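You operate a simulated robot arm through the tools that you are given. There is no shell and no other tool. Be economical: measure what you need, move in short steps, check, and stop when the job is done.

Carry out the task below with a simulated two-armed robot. There is one attempt and no reset: what you move stays moved.

Task
Load the block of labels in the label holder and slide it to the place marked labels.
Fine: the bags move from the holder into the steel tray. The holder is light and slides under the push, so it is held steady with the other hand. Its sliding block goes fully home.

It is judged by the outcome, as a careful person would: the job done as asked, and still so three seconds after it is handed in. It fails if anything else is knocked over, pushed out of place, dropped, spilled or broken.

Robot
Two 7-joint arms with two-finger parallel grippers on one trunk, on a base that drives. Base frame: it is fixed to the floor where the robot stands at the start and does not move with it; the origin is under the middle of the robot, x ahead of it, y to its left, z up; the surface under the hand at the start is at about z = 780. Lengths are in mm, angles in degrees, forces in N, time in s.
The left shoulder is at the start at [30, 119, 1035], the right one opposite. With the tool pointing down near the work surface each hand reaches from about 240 to 660 mm from the robot's upright axis, wherever it stands, measured 20 degrees to its own side. Places, roughly: bed of the label holder [500, 100, 800]; green wing latch [-1100, -600, 700]; inside of the steel tray [500, -500, 800]; lock lever of the fence [-1100, 400, 800]; orange bar marked fence [-1100, 100, 700]; place marked labels [800, 0, 800]; sliding block of the label holder [500, 0, 800]; upright steel plate with a bar grip [-1300, 1000, 800]; yellow swing arm [-1400, 800, 800]; yellow wing latch [-1100, -500, 700]. Payload 3.43 kg a hand.
The tool frame of a hand sits at the grasp point between the pads (the TCP): z along the fingers, y along the line on which they close. The tips reach 30 mm beyond it. Largest opening 94 mm; finger width 28, thickness 10; the body of the gripper, 50 by 96 mm, starts 55 mm behind the TCP.
Orientation is that of the tool frame in the base frame, as a unit quaternion [x, y, z, w]. With the fingers straight down and closing along the base's y, the tool's x points along the base's -x, its y along +y and its z along -z.

Tools
- The arms move only by the tool drive_tool. It takes "left_plan", "right_plan" or both (then of equal length, played together; a hand with none holds still); each is text: rows parted by semicolons, each of 7 numbers parted by spaces: the shift along the base's x, y, z in mm, then the turn, a rotation vector about the base's x, y, z in degrees, then the gripper command, from -1 (shut) to 1 (fully open), values between in proportion. In form: dx dy dz wx wy wz claw; .... A call has 1 to 12 rows; each row shifts and turns the commanded pose from where the row before left it. Rows are played at 5 a second. More than 50 mm and 8.6 degrees between two rows, or a gripper value outside its range, and nothing of the call is played. A pose out of reach is approached as far as the arm can. The call stops where the force on the tool passes 80 N (or 10 N more than at its start, if that is more) or the arm is blocked; 0.2 s more then pass. The fingers move at their own pace (about 72 mm/s each) and stop on an object; they squeeze with about 43 N. The grip force told is the motor's: it shows also when the fingers shut on nothing. Time passes only in rows, and 0.2 s behind the last, so rows that do not move let the fingers close. The reply holds the time, the measured pose of the TCP, the force on the tool along the base axes, the opening and the grip force, in the units named above and with some noise, with the torque about the TCP (base axes, N m) and any sound that the robot's microphone picked up, and new pictures: "show" is both (left out), scene, wrist or none (wrist: the cameras of the hands that moved).
- Cameras (640 x 400 px; columns grow to the right, rows downward): "scene" is now at [39.9, -8, 1732.6]; the picture's right is [-0.14, -0.99, 0.00], its down [-0.83, 0.11, -0.54] and it looks along [0.54, -0.07, -0.84] (base axes); focal length 251 px, centre (320, 200). "left" rides on the left gripper at [76, -14, -102] in its tool frame; the picture's right is [0.18, 0.98, 0.00], its down [-0.75, 0.14, -0.64] and it looks along [-0.63, 0.12, 0.77] (tool axes); focal length 243 px, centre (320, 200). "right" rides on the right gripper at [76, 14, -102] in its tool frame; the picture's right is [-0.18, 0.98, 0.00], its down [-0.75, -0.14, -0.64] and it looks along [-0.63, -0.12, 0.77] (tool axes); focal length 243 px, centre (320, 200). There is no depth. A picture from a camera that has moved, and an enlarged one, comes with that camera's place and axes in the base frame and with its lens.
- raise_lower(by): slides the trunk up (or, below 0, down) by that many mm; the arms and the scene camera ride with it, the base frame stays. It gives what a move gives, with no picture.
- drive_base(legs): drives the robot by 1 to 6 legs, each [ahead, turn to the left] in mm and degrees, along the robot's own axes; the way and the turn of a leg run together, so that a leg with both is an arc; at most 1500 mm and 180 degrees a leg. The arms and the cameras ride along, it lands a little off, and it stops where it bumps. It gives what a move gives, and a new picture of the scene camera.
- turn_head(pan, tilt): turns the head with the scene camera to pan (to the left, within 143 degrees either way) and tilt (down, from -29 to 69), counted from straight ahead of the robot. It gives what a move gives, and a new picture of the scene camera.
- zoom(camera, box): a new picture of the part [left, top, right, bottom] of that camera's present view, enlarged. The clock stands still meanwhile.
- finish_job(): hands the job in; it is judged then, once.

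Go step by step. Nothing tells you exact positions but the pictures and the camera data: compare them with the known pose of the tool, close in by small moves and look again before you grip or let go. The budget is 120 turns and 260 pictures, counting those below and the enlarged ones. Unless the task says otherwise, let go and move clear before handing in, and close with one line.

The tools are called after ">>>" as name(argument=value, ...) on one line, values as JSON. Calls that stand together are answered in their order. drive_tool: Moves the arms, as the interface text tells. Its arguments: {"type":"object","properties":{"left_plan":{"type":"string"},"right_plan":{"type":"string"},"show":{"type":"string","enum":["both","scene","wrist","none"]}},"required":[]} The other tools are called the same way: raise_lower (by) slides the trunk up or down; drive_base (legs) drives the base; turn_head (pan, tilt) turns the head that bears the scene camera; zoom (camera, box) takes an enlarged picture of a part of a camera's view; finish_job () hands the job in.

At the start:

```text
clock: 0.0
left_tool_pos: [434.3, 275.3, 1161.5]
left_tool_rot: [-0.001, 1.0, 0.0, 0.0]
left_force: [-0.6, 0.2, 0.2]
left_ft_torque: [0.01, 0.01, 0.02]
left_gripper_width: 94.0
left_grasp_force: 0.0
right_tool_pos: [353.9, -83.0, 1136.0]
right_tool_rot: [0.0, 1.0, 0.0, -0.001]
right_force: [-0.3, 0.0, -0.7]
right_ft_torque: [0.02, -0.01, 0.01]
right_gripper_width: 94.1
right_grasp_force: 0.0
trunk travel left (down, up): [-300.0, 110.0]
robot x, y, heading: [-4.5, 1.7, 0.1]
head pan, tilt: [-7.8, 57.0]
```

scene: 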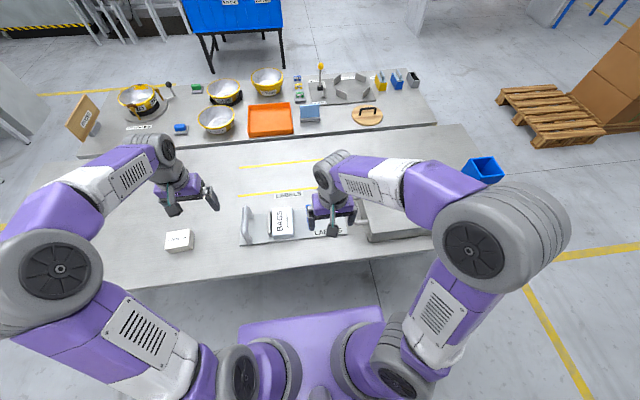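
right: 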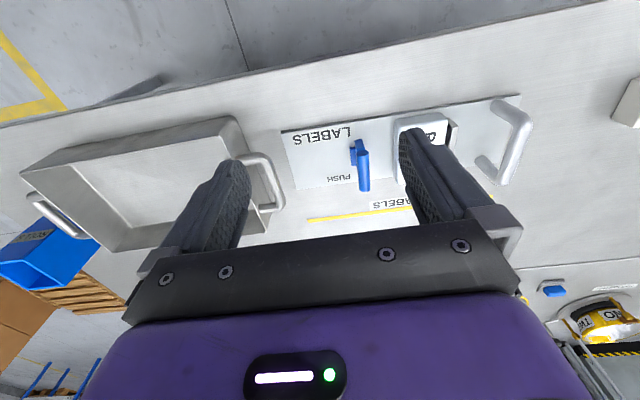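
left: 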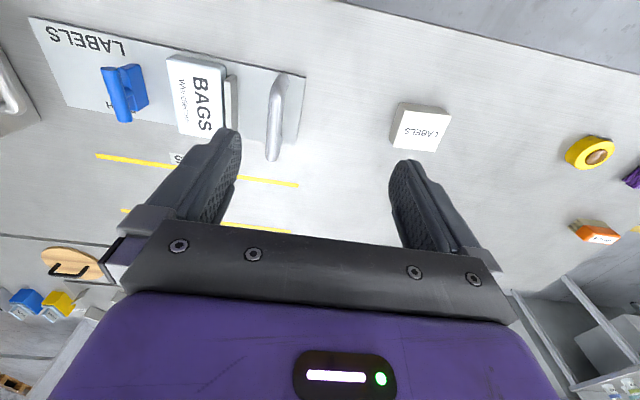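

I see the holder with the bags block in its bed, a blue slider on its right, and the labels block to its left. I'll zoom in to measure them.

>>> zoom(camera="scene", box=[150, 150, 350, 275])

>>> zoom(camera="left", box=[0, 0, 320, 200])

>>> zoom(camera="right", box=[240, 70, 560, 270])

```text
3.20 times, centred on (250, 212) of scene
camera zoom: at [39.9, -8.0, 1732.6], right [-0.14, -0.99, 0.0], down [-0.83, 0.11, -0.54], along [0.54, -0.07, -0.84], focal length 802 px, centre (544, 160)
```

zoom: 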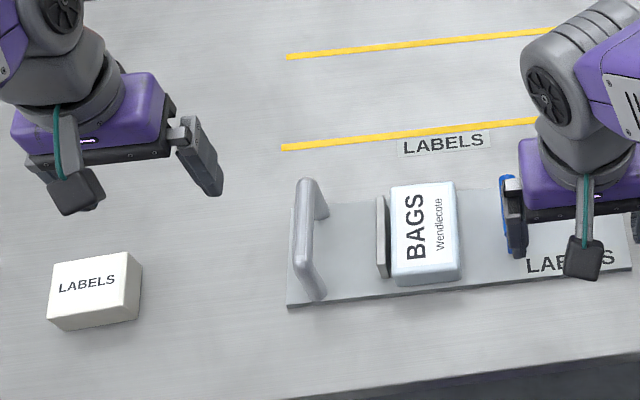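

```text
2.00 times, centred on (160, 100) of left
camera zoom: at [357.6, 261.7, 1263.2], right [-0.18, 0.98, 0.0], down [0.75, 0.14, 0.64], along [0.63, 0.12, -0.77], focal length 485 px, centre (640, 400)
```

zoom: 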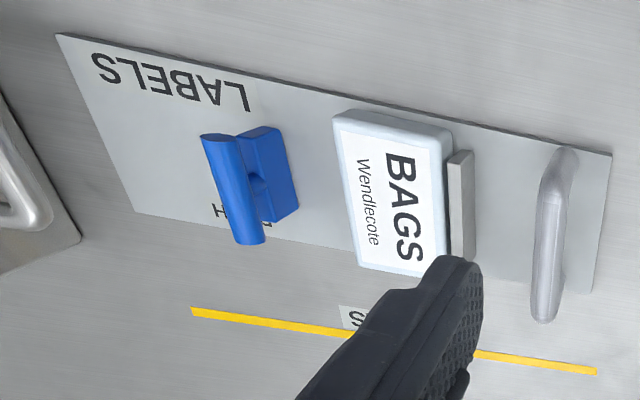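

```text
2.00 times, centred on (400, 170) of right
camera zoom: at [278.0, -69.6, 1237.3], right [0.18, 0.98, 0.0], down [0.75, -0.14, 0.64], along [0.63, -0.12, -0.77], focal length 485 px, centre (160, 260)
```

zoom: 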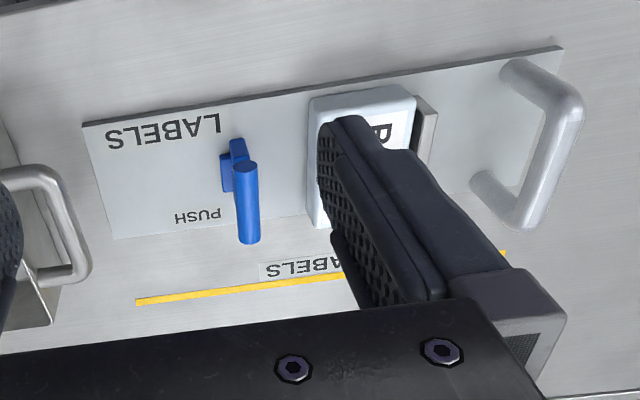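

The bags are near (530, 80) and the labels block near (518, 488). I'll bring both hands in for a closer look at the two blocks.

>>> drive_tool(left_plan="-5 33 -33 0 0 0 1;-5 33 -33 0 0 0 1;-5 33 -33 0 0 0 1;-5 33 -33 0 0 0 1;-5 33 -33 0 0 0 1;-5 33 -33 0 0 0 1;0 0 0 0 0 0 1", right_plan="10 27 -31 0 0 0 1;10 27 -31 0 0 0 1;10 27 -31 0 0 0 1;10 27 -31 0 0 0 1;10 27 -31 0 0 0 1;10 27 -31 0 0 0 1;0 0 0 0 0 0 1")

```text
clock: 1.6
left_tool_pos: [403.6, 472.4, 964.4]
left_tool_rot: [0.0, 1.0, 0.001, 0.001]
left_force: [-0.4, -0.7, 0.4]
left_ft_torque: [0.0, -0.02, 0.03]
left_gripper_width: 93.8
left_grasp_force: 0.0
right_tool_pos: [412.7, 78.0, 950.1]
right_tool_rot: [0.0, 1.0, 0.001, 0.001]
right_force: [-0.1, 0.1, -0.1]
right_ft_torque: [0.0, -0.01, 0.0]
right_gripper_width: 93.7
right_grasp_force: 0.1
trunk travel left (down, up): [-300.0, 110.0]
robot x, y, heading: [-2.5, -1.2, -0.2]
head pan, tilt: [-7.8, 57.0]
camera scene: at [38.8, -10.0, 1732.7], right [-0.14, -0.99, 0.0], down [-0.83, 0.12, -0.54], along [0.54, -0.07, -0.84], focal length 251 px, centre (320, 200)
camera right: at [336.5, 92.0, 1051.7], right [0.18, 0.98, 0.0], down [0.75, -0.14, 0.64], along [0.63, -0.12, -0.77], focal length 243 px, centre (320, 200)
camera left: at [326.8, 458.8, 1066.1], right [-0.18, 0.98, 0.0], down [0.75, 0.14, 0.64], along [0.63, 0.12, -0.77], focal length 243 px, centre (320, 200)
```

scene: 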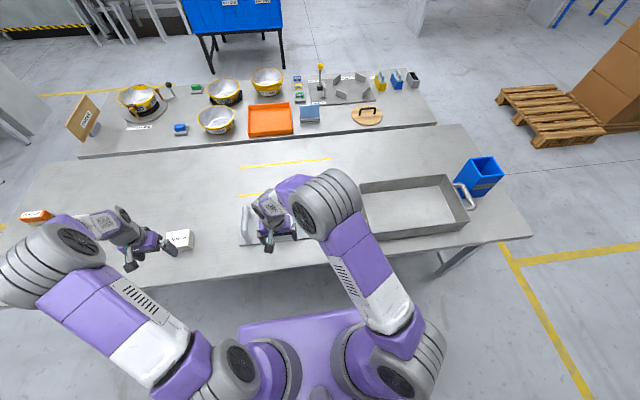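
right: 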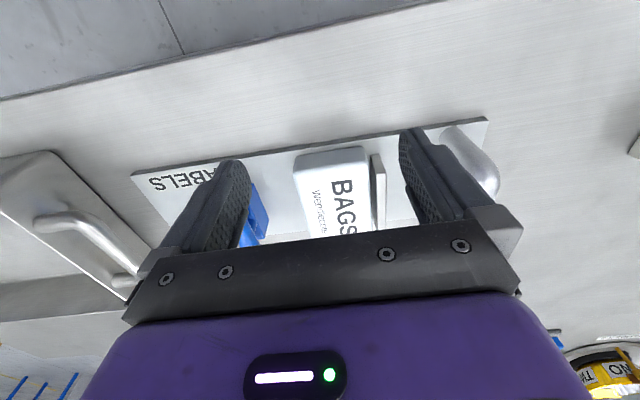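
left: 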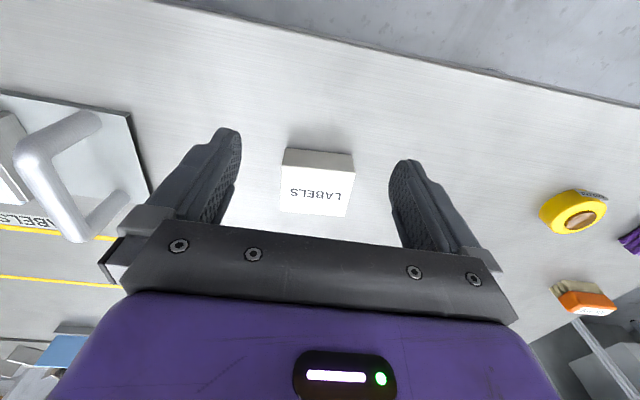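

>>> zoom(camera="right", box=[220, 100, 500, 275])

>>> zoom(camera="left", box=[240, 120, 400, 220])

>>> zoom(camera="left", box=[0, 70, 160, 300])

```text
2.29 times, centred on (360, 188) of right
camera zoom: at [336.5, 92.0, 1051.7], right [0.18, 0.98, 0.0], down [0.75, -0.14, 0.64], along [0.63, -0.12, -0.77], focal length 555 px, centre (229, 229)
```

zoom: 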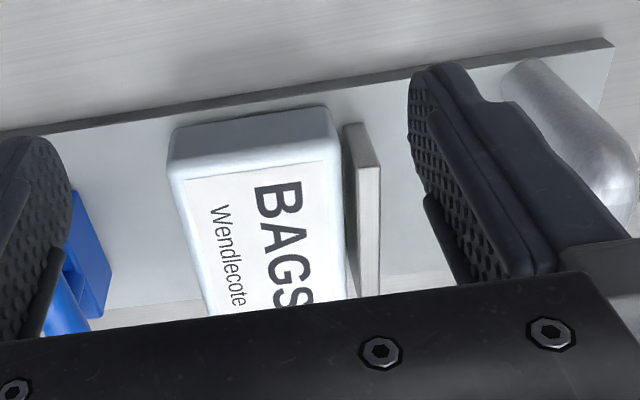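

```text
4.00 times, centred on (320, 170) of left
camera zoom: at [326.8, 458.8, 1066.1], right [-0.18, 0.98, 0.0], down [0.75, 0.14, 0.64], along [0.63, 0.12, -0.77], focal length 970 px, centre (320, 320)
```

zoom: 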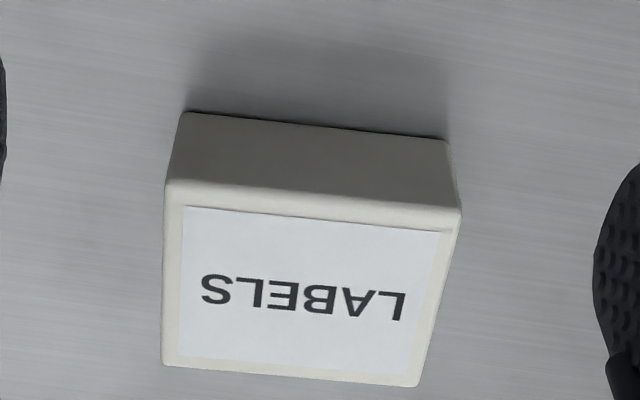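

```text
1.74 times, centred on (80, 185) of left
camera zoom: at [326.8, 458.8, 1066.1], right [-0.18, 0.98, 0.0], down [0.75, 0.14, 0.64], along [0.63, 0.12, -0.77], focal length 422 px, centre (737, 226)
```

zoom: 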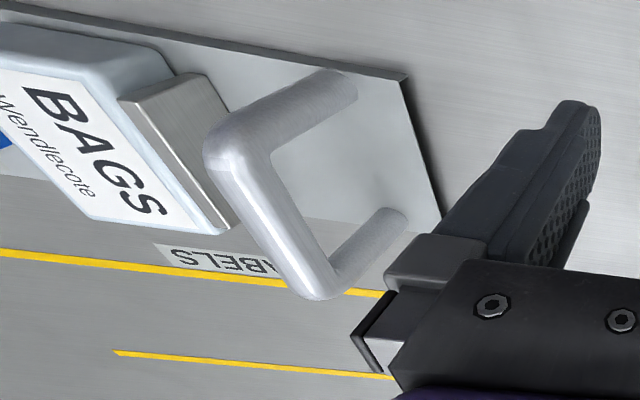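

The bags block is about 82 mm wide in y, and the stop plate sits tight on its +y side. The stop is shorter than the block, so a grip on the near end looks possible; I'll measure more finely.

>>> zoom(camera="right", box=[280, 135, 400, 210])

>>> zoom(camera="left", box=[0, 90, 80, 140])

```text
5.33 times, centred on (340, 172) of right
camera zoom: at [336.5, 92.0, 1051.7], right [0.18, 0.98, 0.0], down [0.75, -0.14, 0.64], along [0.63, -0.12, -0.77], focal length 1294 px, centre (213, 347)
```

zoom: 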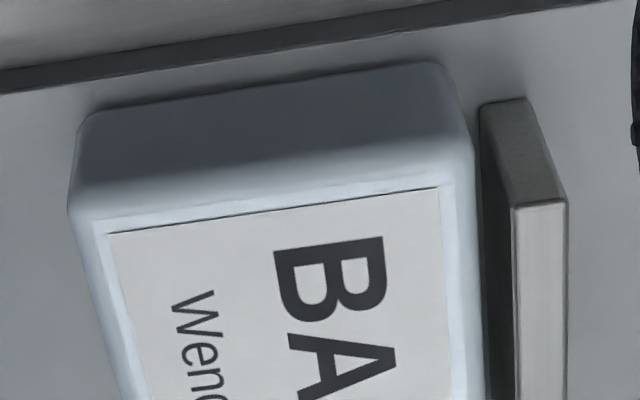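

```text
8.00 times, centred on (40, 115) of left
camera zoom: at [326.8, 458.8, 1066.1], right [-0.18, 0.98, 0.0], down [0.75, 0.14, 0.64], along [0.63, 0.12, -0.77], focal length 1941 px, centre (2560, 880)
```

zoom: 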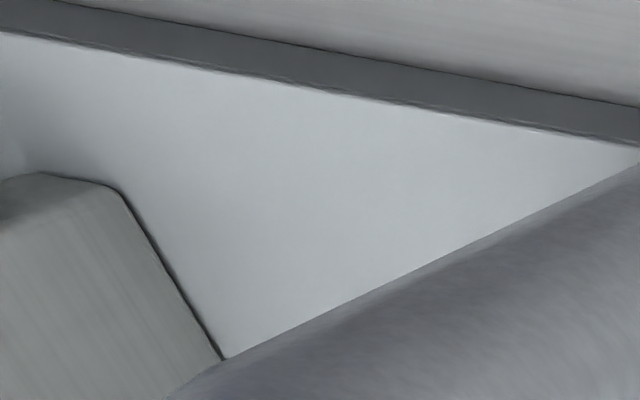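

There is a gap of about 6.5 mm between the block and the stop, which is too thin for a finger. I'll grip the near end of the bags at x≈475, clear of the stop (it starts at x≈491), and shift them a little toward -y to make room for a proper grasp.

>>> drive_tool(right_plan="31 -1 -20 0 0 0 1;31 -1 -30 0 0 0 1;0 0 -25 0 0 0 1;0 0 -25 0 0 0 1;0 0 0 0 0 0 1", show="both")

```text
clock: 2.8
left_tool_pos: [404.9, 473.8, 964.7]
left_tool_rot: [0.0, 1.0, 0.0, 0.0]
left_force: [-0.6, -0.9, 0.2]
left_ft_torque: [0.01, -0.04, -0.01]
left_gripper_width: 94.2
left_grasp_force: 0.0
right_tool_pos: [475.9, 77.2, 849.5]
right_tool_rot: [0.0, 1.0, 0.0, 0.0]
right_force: [0.1, -1.0, 0.6]
right_ft_torque: [0.01, -0.01, -0.02]
right_gripper_width: 93.8
right_grasp_force: 0.1
trunk travel left (down, up): [-300.0, 110.0]
robot x, y, heading: [-2.8, 0.3, 0.1]
head pan, tilt: [-7.8, 57.0]
camera scene: at [39.4, -8.0, 1732.7], right [-0.14, -0.99, 0.0], down [-0.83, 0.11, -0.54], along [0.54, -0.07, -0.84], focal length 251 px, centre (320, 200)
camera right: at [399.3, 90.5, 951.1], right [0.18, 0.98, 0.0], down [0.75, -0.14, 0.64], along [0.63, -0.12, -0.77], focal length 243 px, centre (320, 200)
```

scene: 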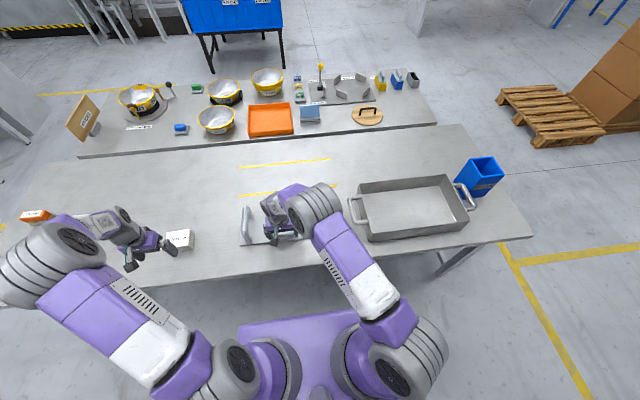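
right: 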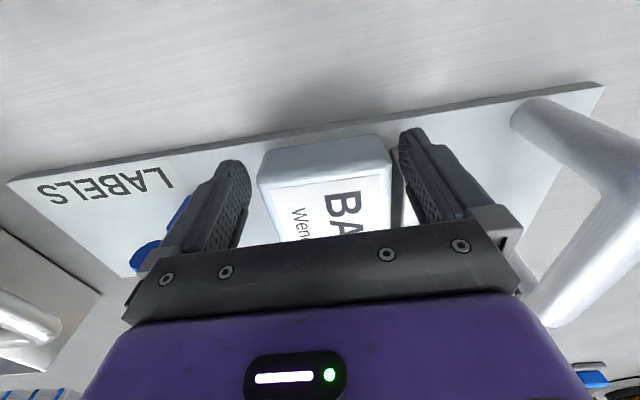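

>>> zoom(camera="right", box=[200, 110, 456, 270])

```text
2.50 times, centred on (328, 190) of right
camera zoom: at [399.3, 90.5, 951.1], right [0.18, 0.98, 0.0], down [0.75, -0.14, 0.64], along [0.63, -0.12, -0.77], focal length 606 px, centre (300, 225)
```

zoom: 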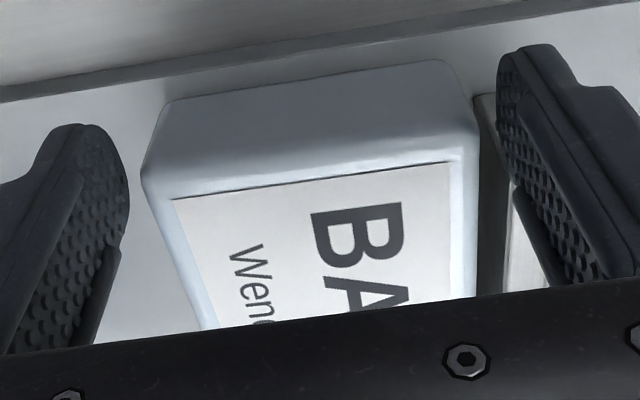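

The fingers straddle the near end clear of the stop, so I'll go down and close gently.

>>> drive_tool(right_plan="-1 -1 -11 0 0 0 1;0 0 -11 0 0 0 1;0 0 0 0 0 0 1;0 0 0 0 0 0 0.6;0 0 0 0 0 0 0.5;0 0 0 0 0 0 0.5", show="wrist")

```text
clock: 4.2
left_tool_pos: [404.5, 473.4, 964.3]
left_tool_rot: [0.0, 1.0, 0.001, 0.0]
left_force: [-0.2, -0.1, 1.0]
left_ft_torque: [-0.01, 0.0, 0.01]
left_gripper_width: 93.8
left_grasp_force: 0.1
right_tool_pos: [474.8, 75.9, 828.5]
right_tool_rot: [0.001, 1.0, 0.0, 0.0]
right_force: [0.7, 0.4, 0.2]
right_ft_torque: [0.1, -0.19, 0.02]
right_gripper_width: 88.6
right_grasp_force: 43.2
trunk travel left (down, up): [-300.0, 110.0]
robot x, y, heading: [-1.5, -0.4, 0.0]
head pan, tilt: [-7.8, 57.0]
camera right: at [399.0, 89.6, 929.7], right [0.18, 0.98, 0.0], down [0.75, -0.14, 0.64], along [0.63, -0.12, -0.77], focal length 243 px, centre (320, 200)
```

right: 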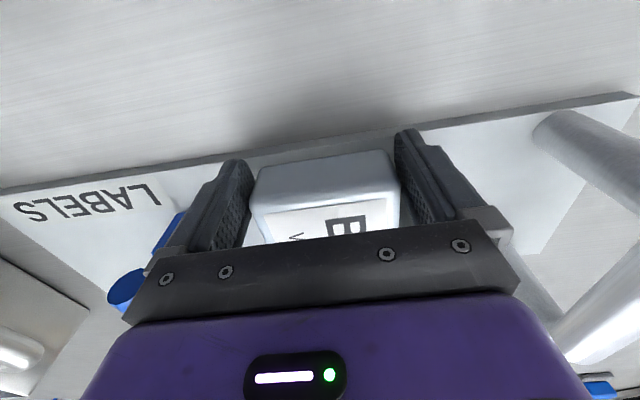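

The grip holds at 88.6 mm. I'll slide the block 13 mm toward -y on the bed.

>>> drive_tool(right_plan="0 -4 0 0 0 0 0.5;0 -4 0 0 0 0 0.5;0 -5 0 0 0 0 0.5;0 0 0 0 0 0 0.5", show="both")

>>> zoom(camera="right", box=[200, 110, 456, 270])

>>> zoom(camera="scene", box=[220, 170, 380, 270])

```text
clock: 5.2
left_tool_pos: [404.4, 473.9, 965.6]
left_tool_rot: [-0.001, 1.0, 0.001, 0.0]
left_force: [0.3, 0.6, -0.1]
left_ft_torque: [0.0, -0.01, 0.0]
left_gripper_width: 94.2
left_grasp_force: 0.1
right_tool_pos: [474.6, 62.7, 827.9]
right_tool_rot: [0.0, 1.0, 0.0, -0.001]
right_force: [0.5, 1.2, 1.8]
right_ft_torque: [0.16, -0.3, 0.17]
right_gripper_width: 88.8
right_grasp_force: 43.1
trunk travel left (down, up): [-300.0, 110.0]
robot x, y, heading: [3.5, -0.5, 0.2]
head pan, tilt: [-7.8, 57.0]
camera scene: at [39.7, -7.8, 1732.6], right [-0.14, -0.99, 0.0], down [-0.83, 0.11, -0.54], along [0.54, -0.07, -0.84], focal length 251 px, centre (320, 200)
camera right: at [398.7, 76.6, 929.7], right [0.18, 0.98, 0.0], down [0.75, -0.14, 0.64], along [0.63, -0.12, -0.77], focal length 243 px, centre (320, 200)
```

scene: 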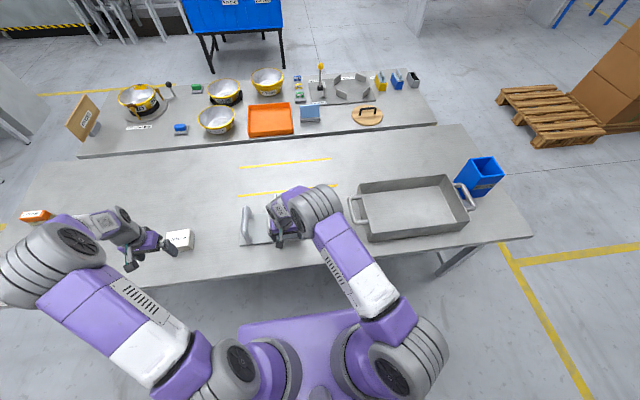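
right: 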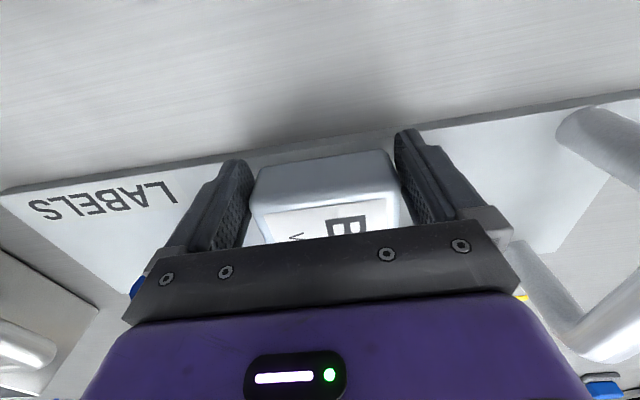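

```text
2.50 times, centred on (328, 190) of right
camera zoom: at [398.7, 76.6, 929.7], right [0.18, 0.98, 0.0], down [0.75, -0.14, 0.64], along [0.63, -0.12, -0.77], focal length 606 px, centre (300, 225)
```

zoom: 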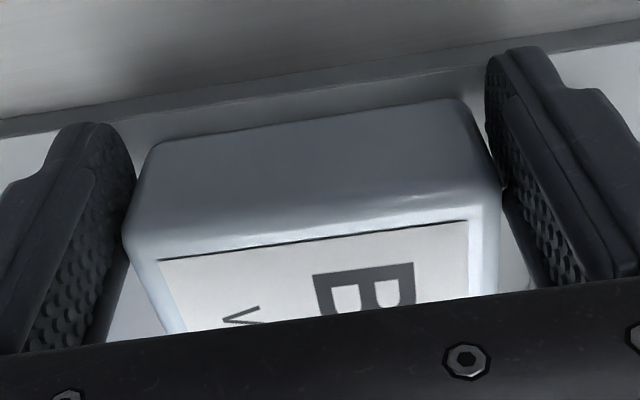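

```text
4.00 times, centred on (300, 220) of scene
camera zoom: at [39.7, -7.8, 1732.6], right [-0.14, -0.99, 0.0], down [-0.83, 0.11, -0.54], along [0.54, -0.07, -0.84], focal length 1003 px, centre (400, 120)
```

zoom: 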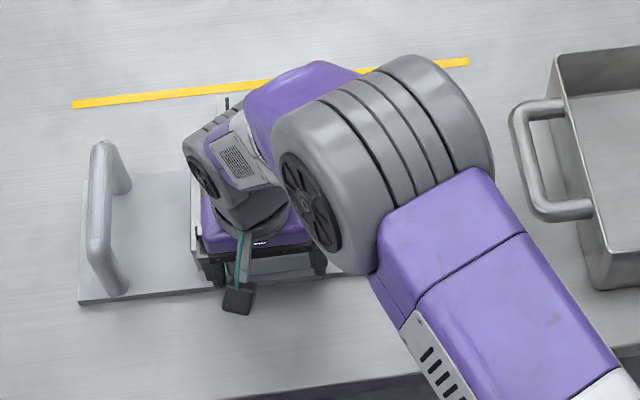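

The block moved and the holder stayed put. I'll open, rise above the block, centre over it and check the clearances.

>>> drive_tool(right_plan="0 0 0 0 0 0 1;0 0 0 0 0 0 1;0 0 25 0 0 0 1;0 0 25 0 0 0 1;30 0 0 0 0 0 1;28 0 0 0 0 0 1;0 0 0 0 0 0 1", show="wrist")

>>> zoom(camera="right", box=[180, 110, 468, 290])

>>> zoom(camera="left", box=[0, 80, 160, 240])

```text
clock: 6.8
left_tool_pos: [404.3, 473.5, 964.4]
left_tool_rot: [0.0, 1.0, -0.001, 0.0]
left_force: [0.0, -0.5, -0.2]
left_ft_torque: [-0.04, 0.01, 0.0]
left_gripper_width: 94.2
left_grasp_force: 0.1
right_tool_pos: [533.0, 63.1, 877.8]
right_tool_rot: [0.0, 1.0, 0.0, 0.001]
right_force: [-0.2, 0.8, 0.7]
right_ft_torque: [0.03, 0.02, -0.02]
right_gripper_width: 93.9
right_grasp_force: 0.0
trunk travel left (down, up): [-300.0, 110.0]
robot x, y, heading: [0.4, -2.2, -0.2]
head pan, tilt: [-7.8, 57.0]
camera right: at [457.4, 76.7, 979.1], right [0.18, 0.98, 0.0], down [0.75, -0.14, 0.64], along [0.63, -0.12, -0.77], focal length 243 px, centre (320, 200)
```

right: 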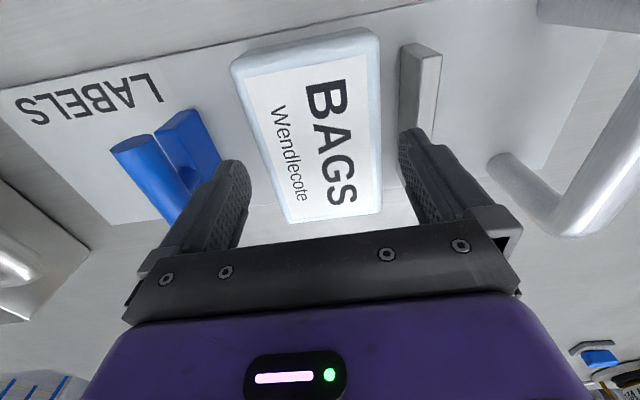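

```text
2.22 times, centred on (324, 200) of right
camera zoom: at [457.4, 76.7, 979.1], right [0.18, 0.98, 0.0], down [0.75, -0.14, 0.64], along [0.63, -0.12, -0.77], focal length 539 px, centre (311, 200)
```

zoom: 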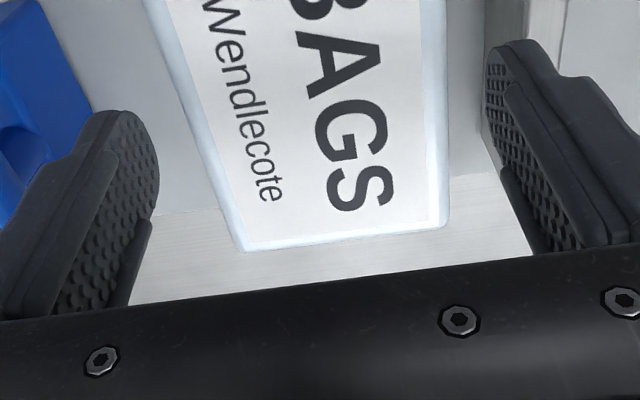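

```text
2.50 times, centred on (80, 160) of left
camera zoom: at [327.1, 459.8, 1065.6], right [-0.18, 0.98, 0.0], down [0.75, 0.14, 0.64], along [0.63, 0.12, -0.77], focal length 606 px, centre (920, 300)
```

zoom: 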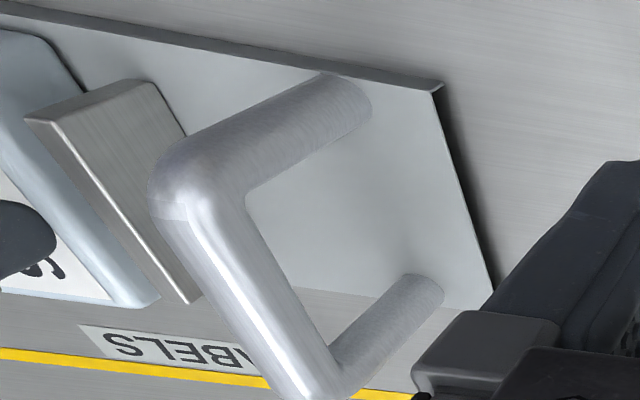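

The bags are centred between the fingers at y≈63 with no yaw, and there is clearance to both the stop and the slider. I'll descend, grip and lift.

>>> drive_tool(right_plan="1 0 -12 0 0 0 1;0 0 -12 0 0 0 1;0 0 -12 0 0 0 1;0 0 -11 0 0 0 1;0 0 0 0 0 0 1;0 0 0 0 0 0 0.3;0 0 0 0 0 0 0.3;0 0 0 0 0 0 0.3", show="wrist")

```text
clock: 8.6
left_tool_pos: [402.7, 474.5, 965.9]
left_tool_rot: [0.0, 1.0, 0.0, 0.002]
left_force: [-0.5, -0.5, 0.6]
left_ft_torque: [0.0, 0.04, -0.03]
left_gripper_width: 94.3
left_grasp_force: 0.0
right_tool_pos: [534.2, 65.4, 837.3]
right_tool_rot: [0.0, 1.0, 0.003, 0.006]
right_force: [-1.8, 5.7, 44.3]
right_ft_torque: [0.07, 0.17, 0.14]
right_gripper_width: 84.5
right_grasp_force: 43.1
trunk travel left (down, up): [-300.0, 110.0]
robot x, y, heading: [-0.4, 2.9, -0.1]
head pan, tilt: [-7.8, 57.0]
camera right: at [457.8, 77.8, 937.7], right [0.18, 0.98, 0.01], down [0.75, -0.14, 0.65], along [0.64, -0.12, -0.76], focal length 243 px, centre (320, 200)
```

right: 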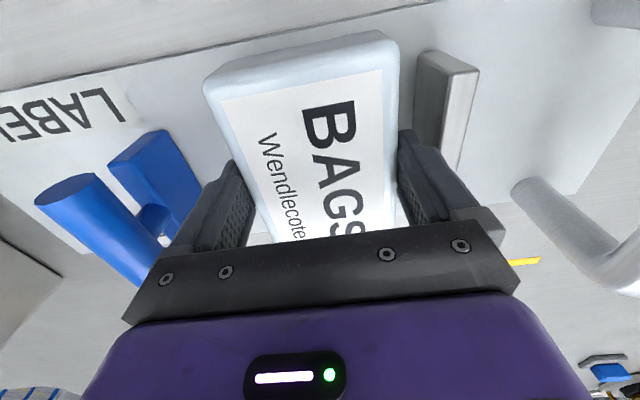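

An upward force of 44 N tells me something is touching, so I'll look before lifting.

>>> zoom(camera="right", box=[180, 100, 500, 300])

>>> zoom(camera="left", box=[0, 80, 160, 240])

>>> zoom(camera="scene", box=[220, 170, 380, 270])

```text
2.00 times, centred on (340, 200) of right
camera zoom: at [457.8, 77.8, 937.7], right [0.18, 0.98, 0.01], down [0.75, -0.14, 0.65], along [0.64, -0.12, -0.76], focal length 485 px, centre (280, 200)
```

zoom: 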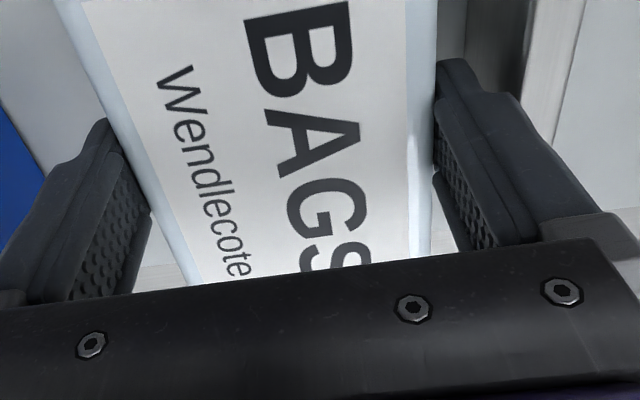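

```text
2.50 times, centred on (80, 160) of left
camera zoom: at [324.3, 460.0, 1066.7], right [-0.18, 0.98, 0.0], down [0.75, 0.14, 0.64], along [0.63, 0.12, -0.76], focal length 606 px, centre (920, 300)
```

zoom: 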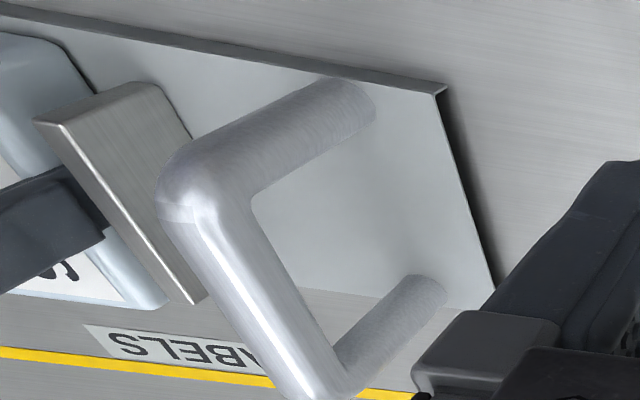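

```text
4.00 times, centred on (300, 220) of scene
camera zoom: at [34.9, -7.7, 1732.9], right [-0.14, -0.99, 0.0], down [-0.83, 0.11, -0.55], along [0.54, -0.07, -0.84], focal length 1003 px, centre (400, 120)
```

zoom: 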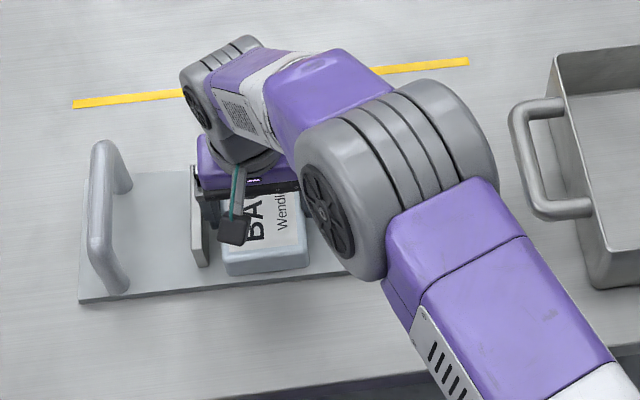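

The block is squarely gripped, but a fingertip is resting on something. I'll raise slowly and watch the force.

>>> drive_tool(right_plan="0 0 3 0 0 0 0.3;0 0 3 0 0 0 0.3;0 0 2 0 0 0 0.3;0 0 0 0 0 0 0.3", show="wrist")

>>> zoom(camera="scene", box=[230, 190, 330, 252])

```text
clock: 9.6
left_tool_pos: [403.9, 474.4, 963.3]
left_tool_rot: [0.0, 1.0, 0.0, 0.0]
left_force: [0.2, -0.4, -0.5]
left_ft_torque: [0.0, 0.01, 0.0]
left_gripper_width: 93.8
left_grasp_force: 0.0
right_tool_pos: [532.8, 59.9, 837.6]
right_tool_rot: [0.001, 1.0, -0.002, -0.001]
right_force: [3.0, -0.2, 5.7]
right_ft_torque: [0.4, -0.76, -0.08]
right_gripper_width: 84.5
right_grasp_force: 43.3
trunk travel left (down, up): [-300.0, 110.0]
robot x, y, heading: [-1.6, -3.5, -0.1]
head pan, tilt: [-7.8, 57.0]
camera right: at [457.5, 74.8, 939.2], right [0.19, 0.98, 0.0], down [0.75, -0.14, 0.64], along [0.63, -0.12, -0.77], focal length 243 px, centre (320, 200)
```

right: 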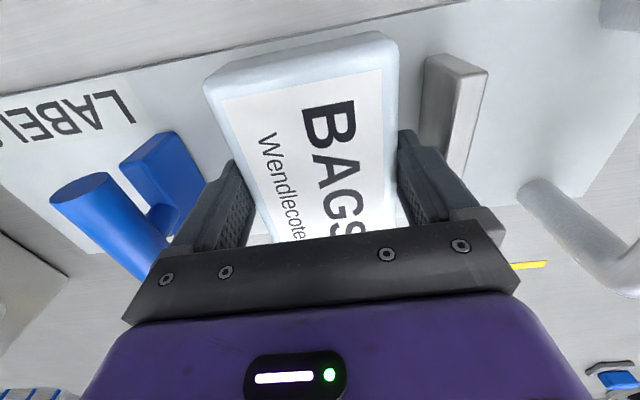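

```text
6.40 times, centred on (280, 221) of scene
camera zoom: at [39.5, -8.2, 1732.5], right [-0.14, -0.99, 0.0], down [-0.83, 0.11, -0.54], along [0.54, -0.07, -0.84], focal length 1605 px, centre (576, 66)
```

zoom: 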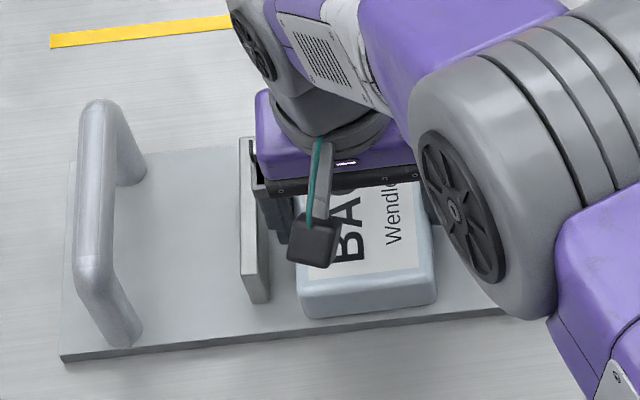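

The contact is relieved and the block is gripped. I'll lift it clear.

>>> drive_tool(right_plan="0 0 6 0 0 0 0.2;0 0 15 0 0 0 0.2;0 0 25 0 0 0 0.2;0 0 40 0 0 0 0.2;0 0 40 0 0 0 0.2;0 0 0 0 0 0 0.2", show="both")

```text
clock: 11.0
left_tool_pos: [405.2, 472.7, 964.4]
left_tool_rot: [0.0, 1.0, 0.0, -0.001]
left_force: [0.7, 0.7, -0.6]
left_ft_torque: [-0.03, -0.01, -0.04]
left_gripper_width: 94.1
left_grasp_force: 0.0
right_tool_pos: [532.4, 62.2, 962.8]
right_tool_rot: [0.0, 1.0, -0.001, -0.001]
right_force: [0.8, 0.0, -2.9]
right_ft_torque: [0.04, 0.02, 0.02]
right_gripper_width: 84.6
right_grasp_force: 42.7
trunk travel left (down, up): [-300.0, 110.0]
robot x, y, heading: [-0.0, -1.8, 0.0]
head pan, tilt: [-7.8, 57.0]
camera scene: at [40.7, -7.8, 1732.6], right [-0.14, -0.99, 0.0], down [-0.83, 0.11, -0.54], along [0.54, -0.07, -0.84], focal length 251 px, centre (320, 200)
camera right: at [457.5, 76.7, 1065.5], right [0.18, 0.98, 0.0], down [0.75, -0.14, 0.64], along [0.63, -0.12, -0.77], focal length 243 px, centre (320, 200)
```

scene: 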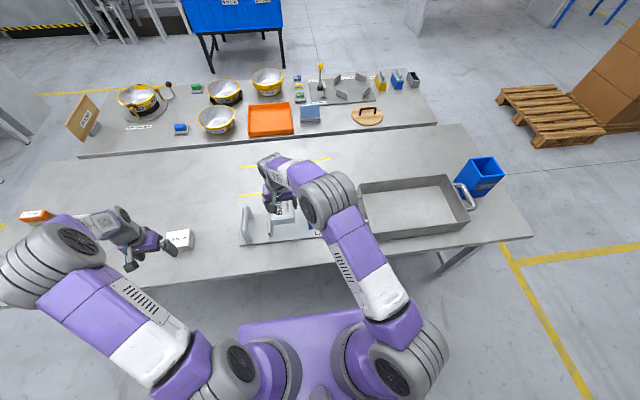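
right: 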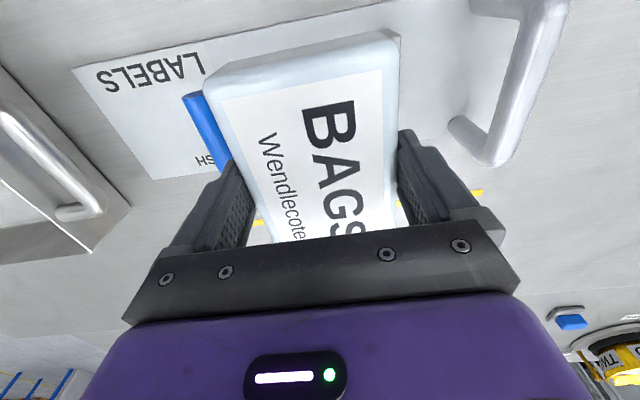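

The bags are held. I'll carry them over to the tray, near (530, -385).

>>> drive_tool(right_plan="0 -30 0 0 0 0 0.2;0 -45 0 0 0 0 0.2;0 -48 0 0 0 0 0.2;0 -48 0 0 0 0 0.2;0 -48 0 0 0 0 0.2;0 -48 0 0 0 0 0.2;0 -48 0 0 0 0 0.2;0 -48 0 0 0 0 0.2;0 -45 0 0 0 0 0.2;0 -36 0 0 0 0 0.2;0 0 0 0 0 0 0.2", show="both")

>>> zoom(camera="scene", box=[150, 160, 390, 310])

>>> zoom(camera="scene", box=[330, 150, 490, 250])

```text
clock: 13.4
left_tool_pos: [404.5, 474.6, 964.5]
left_tool_rot: [0.0, 1.0, 0.0, 0.0]
left_force: [-0.4, 0.5, -0.5]
left_ft_torque: [-0.04, 0.01, -0.01]
left_gripper_width: 94.0
left_grasp_force: 0.1
right_tool_pos: [534.7, -382.7, 963.0]
right_tool_rot: [0.0, 1.0, 0.0, 0.001]
right_force: [0.5, 1.4, -3.4]
right_ft_torque: [-0.02, 0.04, 0.03]
right_gripper_width: 84.8
right_grasp_force: 43.5
trunk travel left (down, up): [-300.0, 110.0]
robot x, y, heading: [2.0, 1.3, 0.0]
head pan, tilt: [-7.8, 57.0]
camera scene: at [40.3, -7.4, 1732.6], right [-0.14, -0.99, 0.0], down [-0.83, 0.11, -0.54], along [0.54, -0.07, -0.84], focal length 251 px, centre (320, 200)
camera right: at [458.6, -368.3, 1065.5], right [0.18, 0.98, 0.0], down [0.75, -0.14, 0.64], along [0.63, -0.12, -0.77], focal length 243 px, centre (320, 200)
```

scene: 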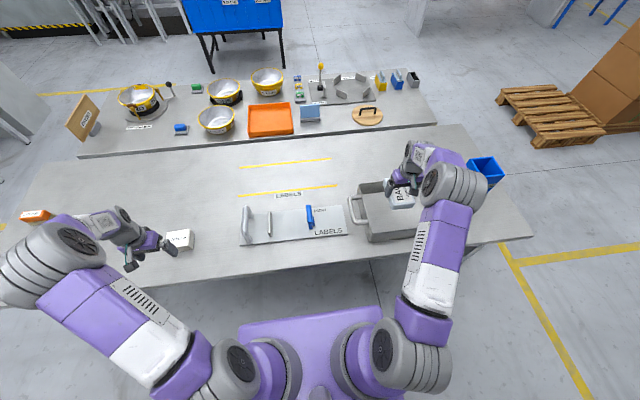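
right: 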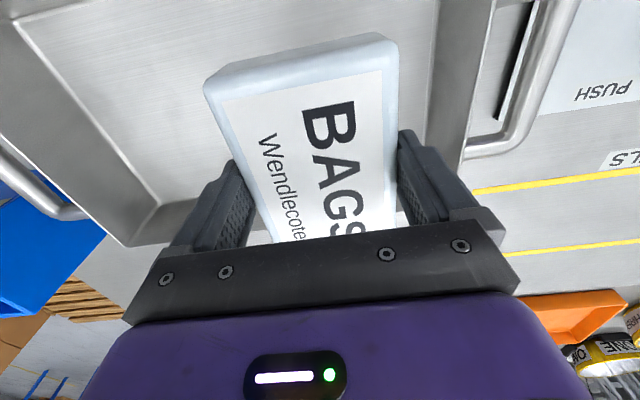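

```text
2.67 times, centred on (270, 235) of scene
camera zoom: at [40.3, -7.4, 1732.6], right [-0.14, -0.99, 0.0], down [-0.83, 0.11, -0.54], along [0.54, -0.07, -0.84], focal length 669 px, centre (453, 107)
```

zoom: 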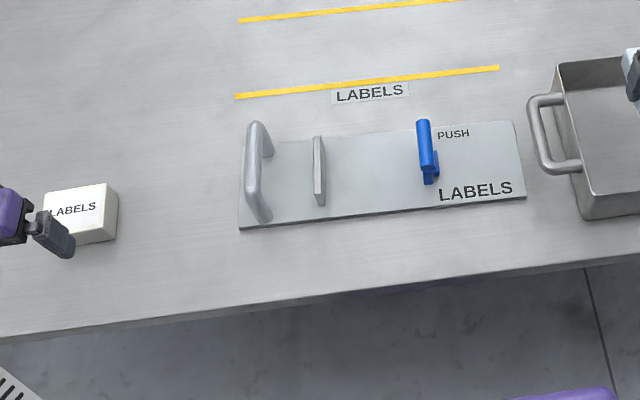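

```text
4.00 times, centred on (410, 200) of scene
camera zoom: at [40.3, -7.4, 1732.6], right [-0.14, -0.99, 0.0], down [-0.83, 0.11, -0.54], along [0.54, -0.07, -0.84], focal length 1003 px, centre (-40, 200)
```

zoom: 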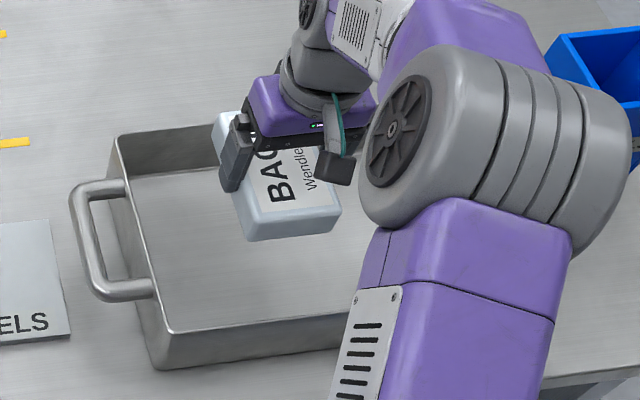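

The bed is now empty and the bags are over the tray. I'll lower them.

>>> drive_tool(right_plan="0 0 -40 0 0 0 0.2;0 0 -40 0 0 0 0.2;0 0 -30 0 0 0 0.2;0 0 -12 0 0 0 0.2;0 0 -4 0 0 0 0.2;0 0 -3 0 0 0 0.2;0 0 0 0 0 0 0.2", show="both")

```text
clock: 15.0
left_tool_pos: [404.6, 473.5, 964.4]
left_tool_rot: [0.0, 1.0, 0.0, 0.0]
left_force: [-0.1, -1.4, 0.2]
left_ft_torque: [0.0, -0.02, 0.01]
left_gripper_width: 93.9
left_grasp_force: 0.2
right_tool_pos: [533.8, -382.3, 834.6]
right_tool_rot: [0.0, 1.0, 0.0, 0.0]
right_force: [-0.5, -0.6, -3.4]
right_ft_torque: [-0.02, 0.02, 0.0]
right_gripper_width: 84.8
right_grasp_force: 43.3
trunk travel left (down, up): [-300.0, 110.0]
robot x, y, heading: [1.7, 0.8, 0.1]
head pan, tilt: [-7.8, 57.0]
camera scene: at [40.2, -8.2, 1732.6], right [-0.14, -0.99, 0.0], down [-0.83, 0.11, -0.54], along [0.54, -0.07, -0.84], focal length 251 px, centre (320, 200)
camera right: at [458.0, -368.0, 937.1], right [0.18, 0.98, 0.0], down [0.75, -0.14, 0.64], along [0.63, -0.12, -0.77], focal length 243 px, centre (320, 200)
```

scene: 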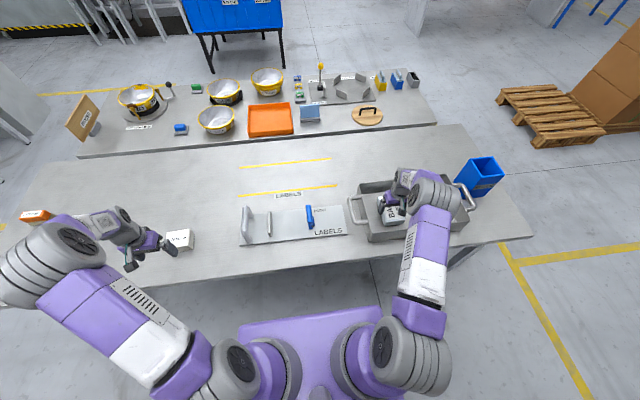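
right: 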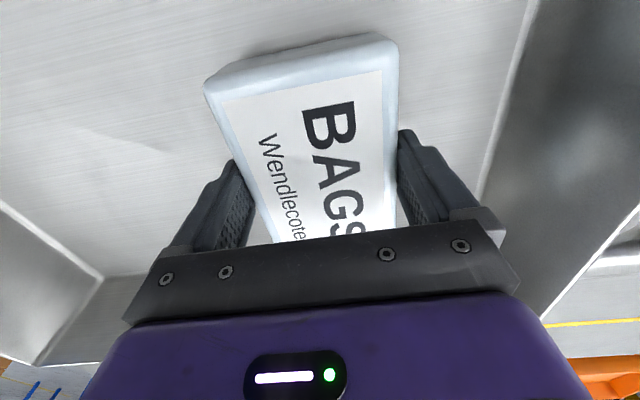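

It is still hanging free, so I'll continue down in small steps.

>>> drive_tool(right_plan="0 0 -2 0 0 0 0.2;0 0 -2 0 0 0 0.2;0 0 -2 0 0 0 0.2;0 0 0 0 0 0 0.2", show="none")

```text
clock: 16.0
left_tool_pos: [404.0, 472.3, 964.1]
left_tool_rot: [0.0, 1.0, -0.001, 0.0]
left_force: [-0.6, 0.0, 0.2]
left_ft_torque: [0.03, 0.01, -0.01]
left_gripper_width: 94.1
left_grasp_force: 0.0
right_tool_pos: [535.6, -380.1, 829.6]
right_tool_rot: [0.0, 1.0, 0.001, 0.001]
right_force: [0.8, 0.3, -3.2]
right_ft_torque: [0.01, 0.04, -0.01]
right_gripper_width: 84.6
right_grasp_force: 43.7
trunk travel left (down, up): [-300.0, 110.0]
robot x, y, heading: [0.0, 1.1, 0.2]
head pan, tilt: [-7.8, 57.0]
```

>>> drive_tool(right_plan="0 0 -2 0 0 0 0.2;0 0 -2 0 0 0 0.2;0 0 -1 0 0 0 0.2;0 0 0 0 0 0 0.2", show="wrist")

```text
clock: 17.0
left_tool_pos: [402.6, 474.0, 964.7]
left_tool_rot: [0.0, 1.0, -0.002, 0.001]
left_force: [-0.4, 0.2, -0.2]
left_ft_torque: [0.01, -0.02, 0.01]
left_gripper_width: 94.0
left_grasp_force: 0.0
right_tool_pos: [533.1, -382.0, 827.9]
right_tool_rot: [0.002, 1.0, -0.002, 0.004]
right_force: [0.0, -2.9, 35.5]
right_ft_torque: [1.46, 1.52, 0.16]
right_gripper_width: 84.6
right_grasp_force: 43.4
trunk travel left (down, up): [-300.0, 110.0]
robot x, y, heading: [0.6, -2.4, -0.3]
head pan, tilt: [-7.8, 57.0]
camera right: at [457.6, -367.3, 930.1], right [0.18, 0.98, 0.0], down [0.75, -0.14, 0.65], along [0.64, -0.12, -0.76], focal length 243 px, centre (320, 200)
```

right: 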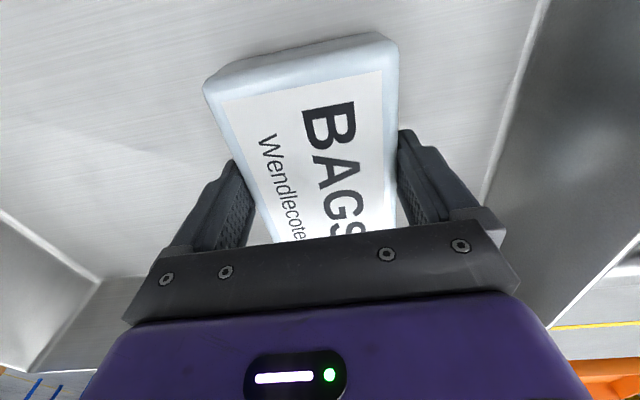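

The block is on the tray floor. I'll relieve the pressure, let go and rise.

>>> drive_tool(right_plan="0 0 2 0 0 0 0.2;0 0 0 0 0 0 0.6;0 0 0 0 0 0 1;0 0 0 0 0 0 1;0 0 15 0 0 0 1;0 0 35 0 0 0 1;0 0 45 0 0 0 1;0 0 45 0 0 0 1;0 0 0 0 0 0 1", show="wrist")

>>> zoom(camera="left", box=[0, 50, 320, 250])

```text
clock: 19.0
left_tool_pos: [404.8, 473.3, 963.5]
left_tool_rot: [0.0, 1.0, 0.0, 0.0]
left_force: [0.0, 0.0, -0.1]
left_ft_torque: [0.02, 0.03, 0.01]
left_gripper_width: 94.1
left_grasp_force: 0.1
right_tool_pos: [533.6, -381.5, 966.3]
right_tool_rot: [0.0, 1.0, 0.0, 0.0]
right_force: [1.6, 0.0, -0.1]
right_ft_torque: [-0.02, 0.01, -0.04]
right_gripper_width: 93.9
right_grasp_force: 0.1
trunk travel left (down, up): [-300.0, 110.0]
robot x, y, heading: [-1.1, 0.9, 0.4]
head pan, tilt: [-7.8, 57.0]
camera right: at [457.5, -367.6, 1068.2], right [0.18, 0.98, 0.0], down [0.75, -0.14, 0.64], along [0.63, -0.12, -0.77], focal length 243 px, centre (320, 200)
```

right: 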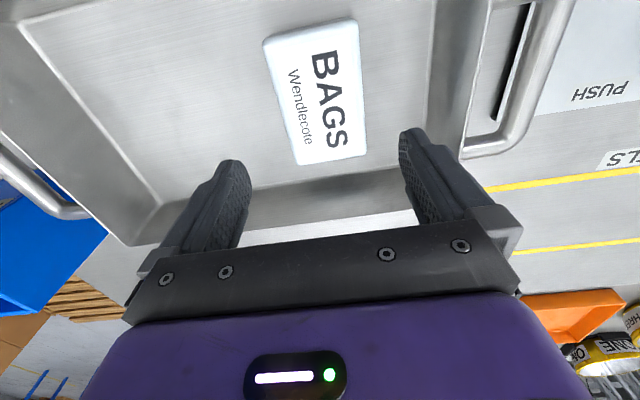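

```text
2.00 times, centred on (160, 150) of left
camera zoom: at [327.8, 459.5, 1065.5], right [-0.18, 0.98, 0.0], down [0.75, 0.14, 0.64], along [0.63, 0.12, -0.77], focal length 485 px, centre (640, 300)
```

zoom: 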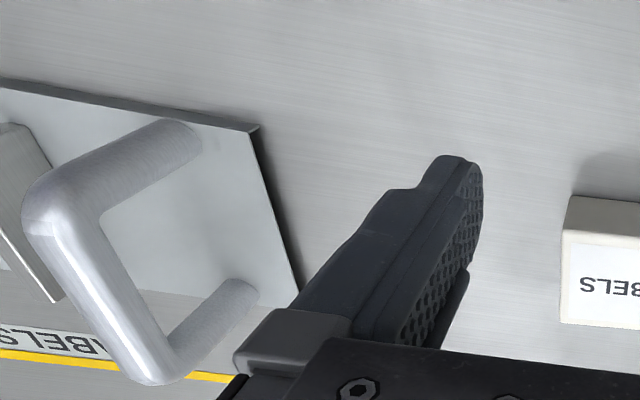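

The bags are in the tray. Next I'll inspect the slider and empty bed with the right camera to decide how the labels block must sit.

>>> drive_tool(right_plan="-14 45 0 0 0 0 1;-14 45 0 0 0 0 1;-14 45 0 0 0 0 1;-14 45 0 0 0 0 1;-14 45 0 0 0 0 1;-14 45 0 0 0 0 1;-14 45 0 0 0 0 1;-14 30 0 0 0 0 1;0 0 0 0 0 0 1", show="wrist")

>>> zoom(camera="right", box=[200, 60, 456, 220])

>>> zoom(camera="scene", box=[230, 175, 350, 250])

```text
clock: 21.0
left_tool_pos: [405.4, 473.5, 963.2]
left_tool_rot: [0.0, 1.0, -0.001, 0.0]
left_force: [-0.1, 0.4, 0.8]
left_ft_torque: [0.01, -0.01, 0.02]
left_gripper_width: 93.8
left_grasp_force: 0.2
right_tool_pos: [422.1, -35.1, 966.7]
right_tool_rot: [0.0, 1.0, -0.001, 0.0]
right_force: [0.6, -0.2, 0.3]
right_ft_torque: [0.02, 0.01, 0.01]
right_gripper_width: 93.9
right_grasp_force: 0.1
trunk travel left (down, up): [-300.0, 110.0]
robot x, y, heading: [1.5, 0.4, 0.2]
head pan, tilt: [-7.8, 57.0]
camera right: at [345.8, -22.4, 1068.2], right [0.19, 0.98, 0.0], down [0.75, -0.14, 0.64], along [0.63, -0.12, -0.77], focal length 243 px, centre (320, 200)
```

right: 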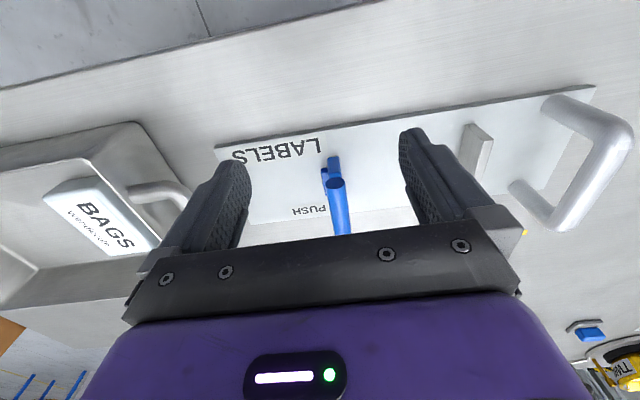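

```text
2.50 times, centred on (328, 140) of right
camera zoom: at [345.8, -22.4, 1068.2], right [0.19, 0.98, 0.0], down [0.75, -0.14, 0.64], along [0.63, -0.12, -0.77], focal length 606 px, centre (300, 350)
```

zoom: 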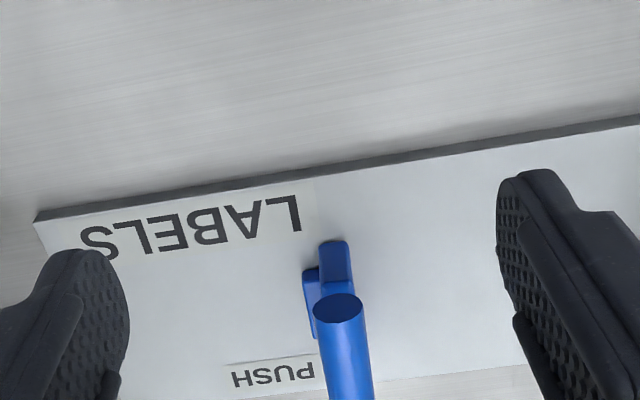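

```text
5.33 times, centred on (290, 212) of scene
camera zoom: at [40.2, -8.6, 1732.6], right [-0.14, -0.99, 0.0], down [-0.83, 0.11, -0.54], along [0.54, -0.07, -0.84], focal length 1338 px, centre (480, 133)
```

zoom: 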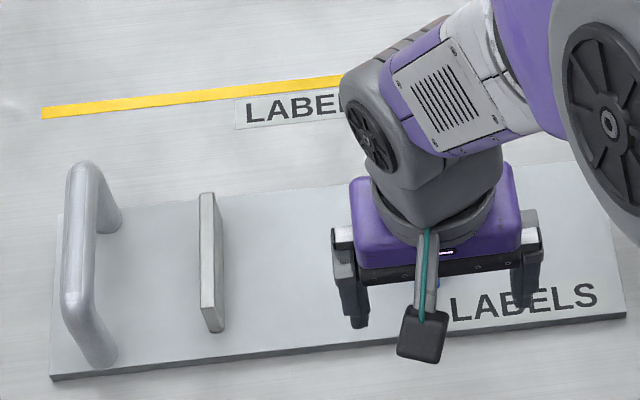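

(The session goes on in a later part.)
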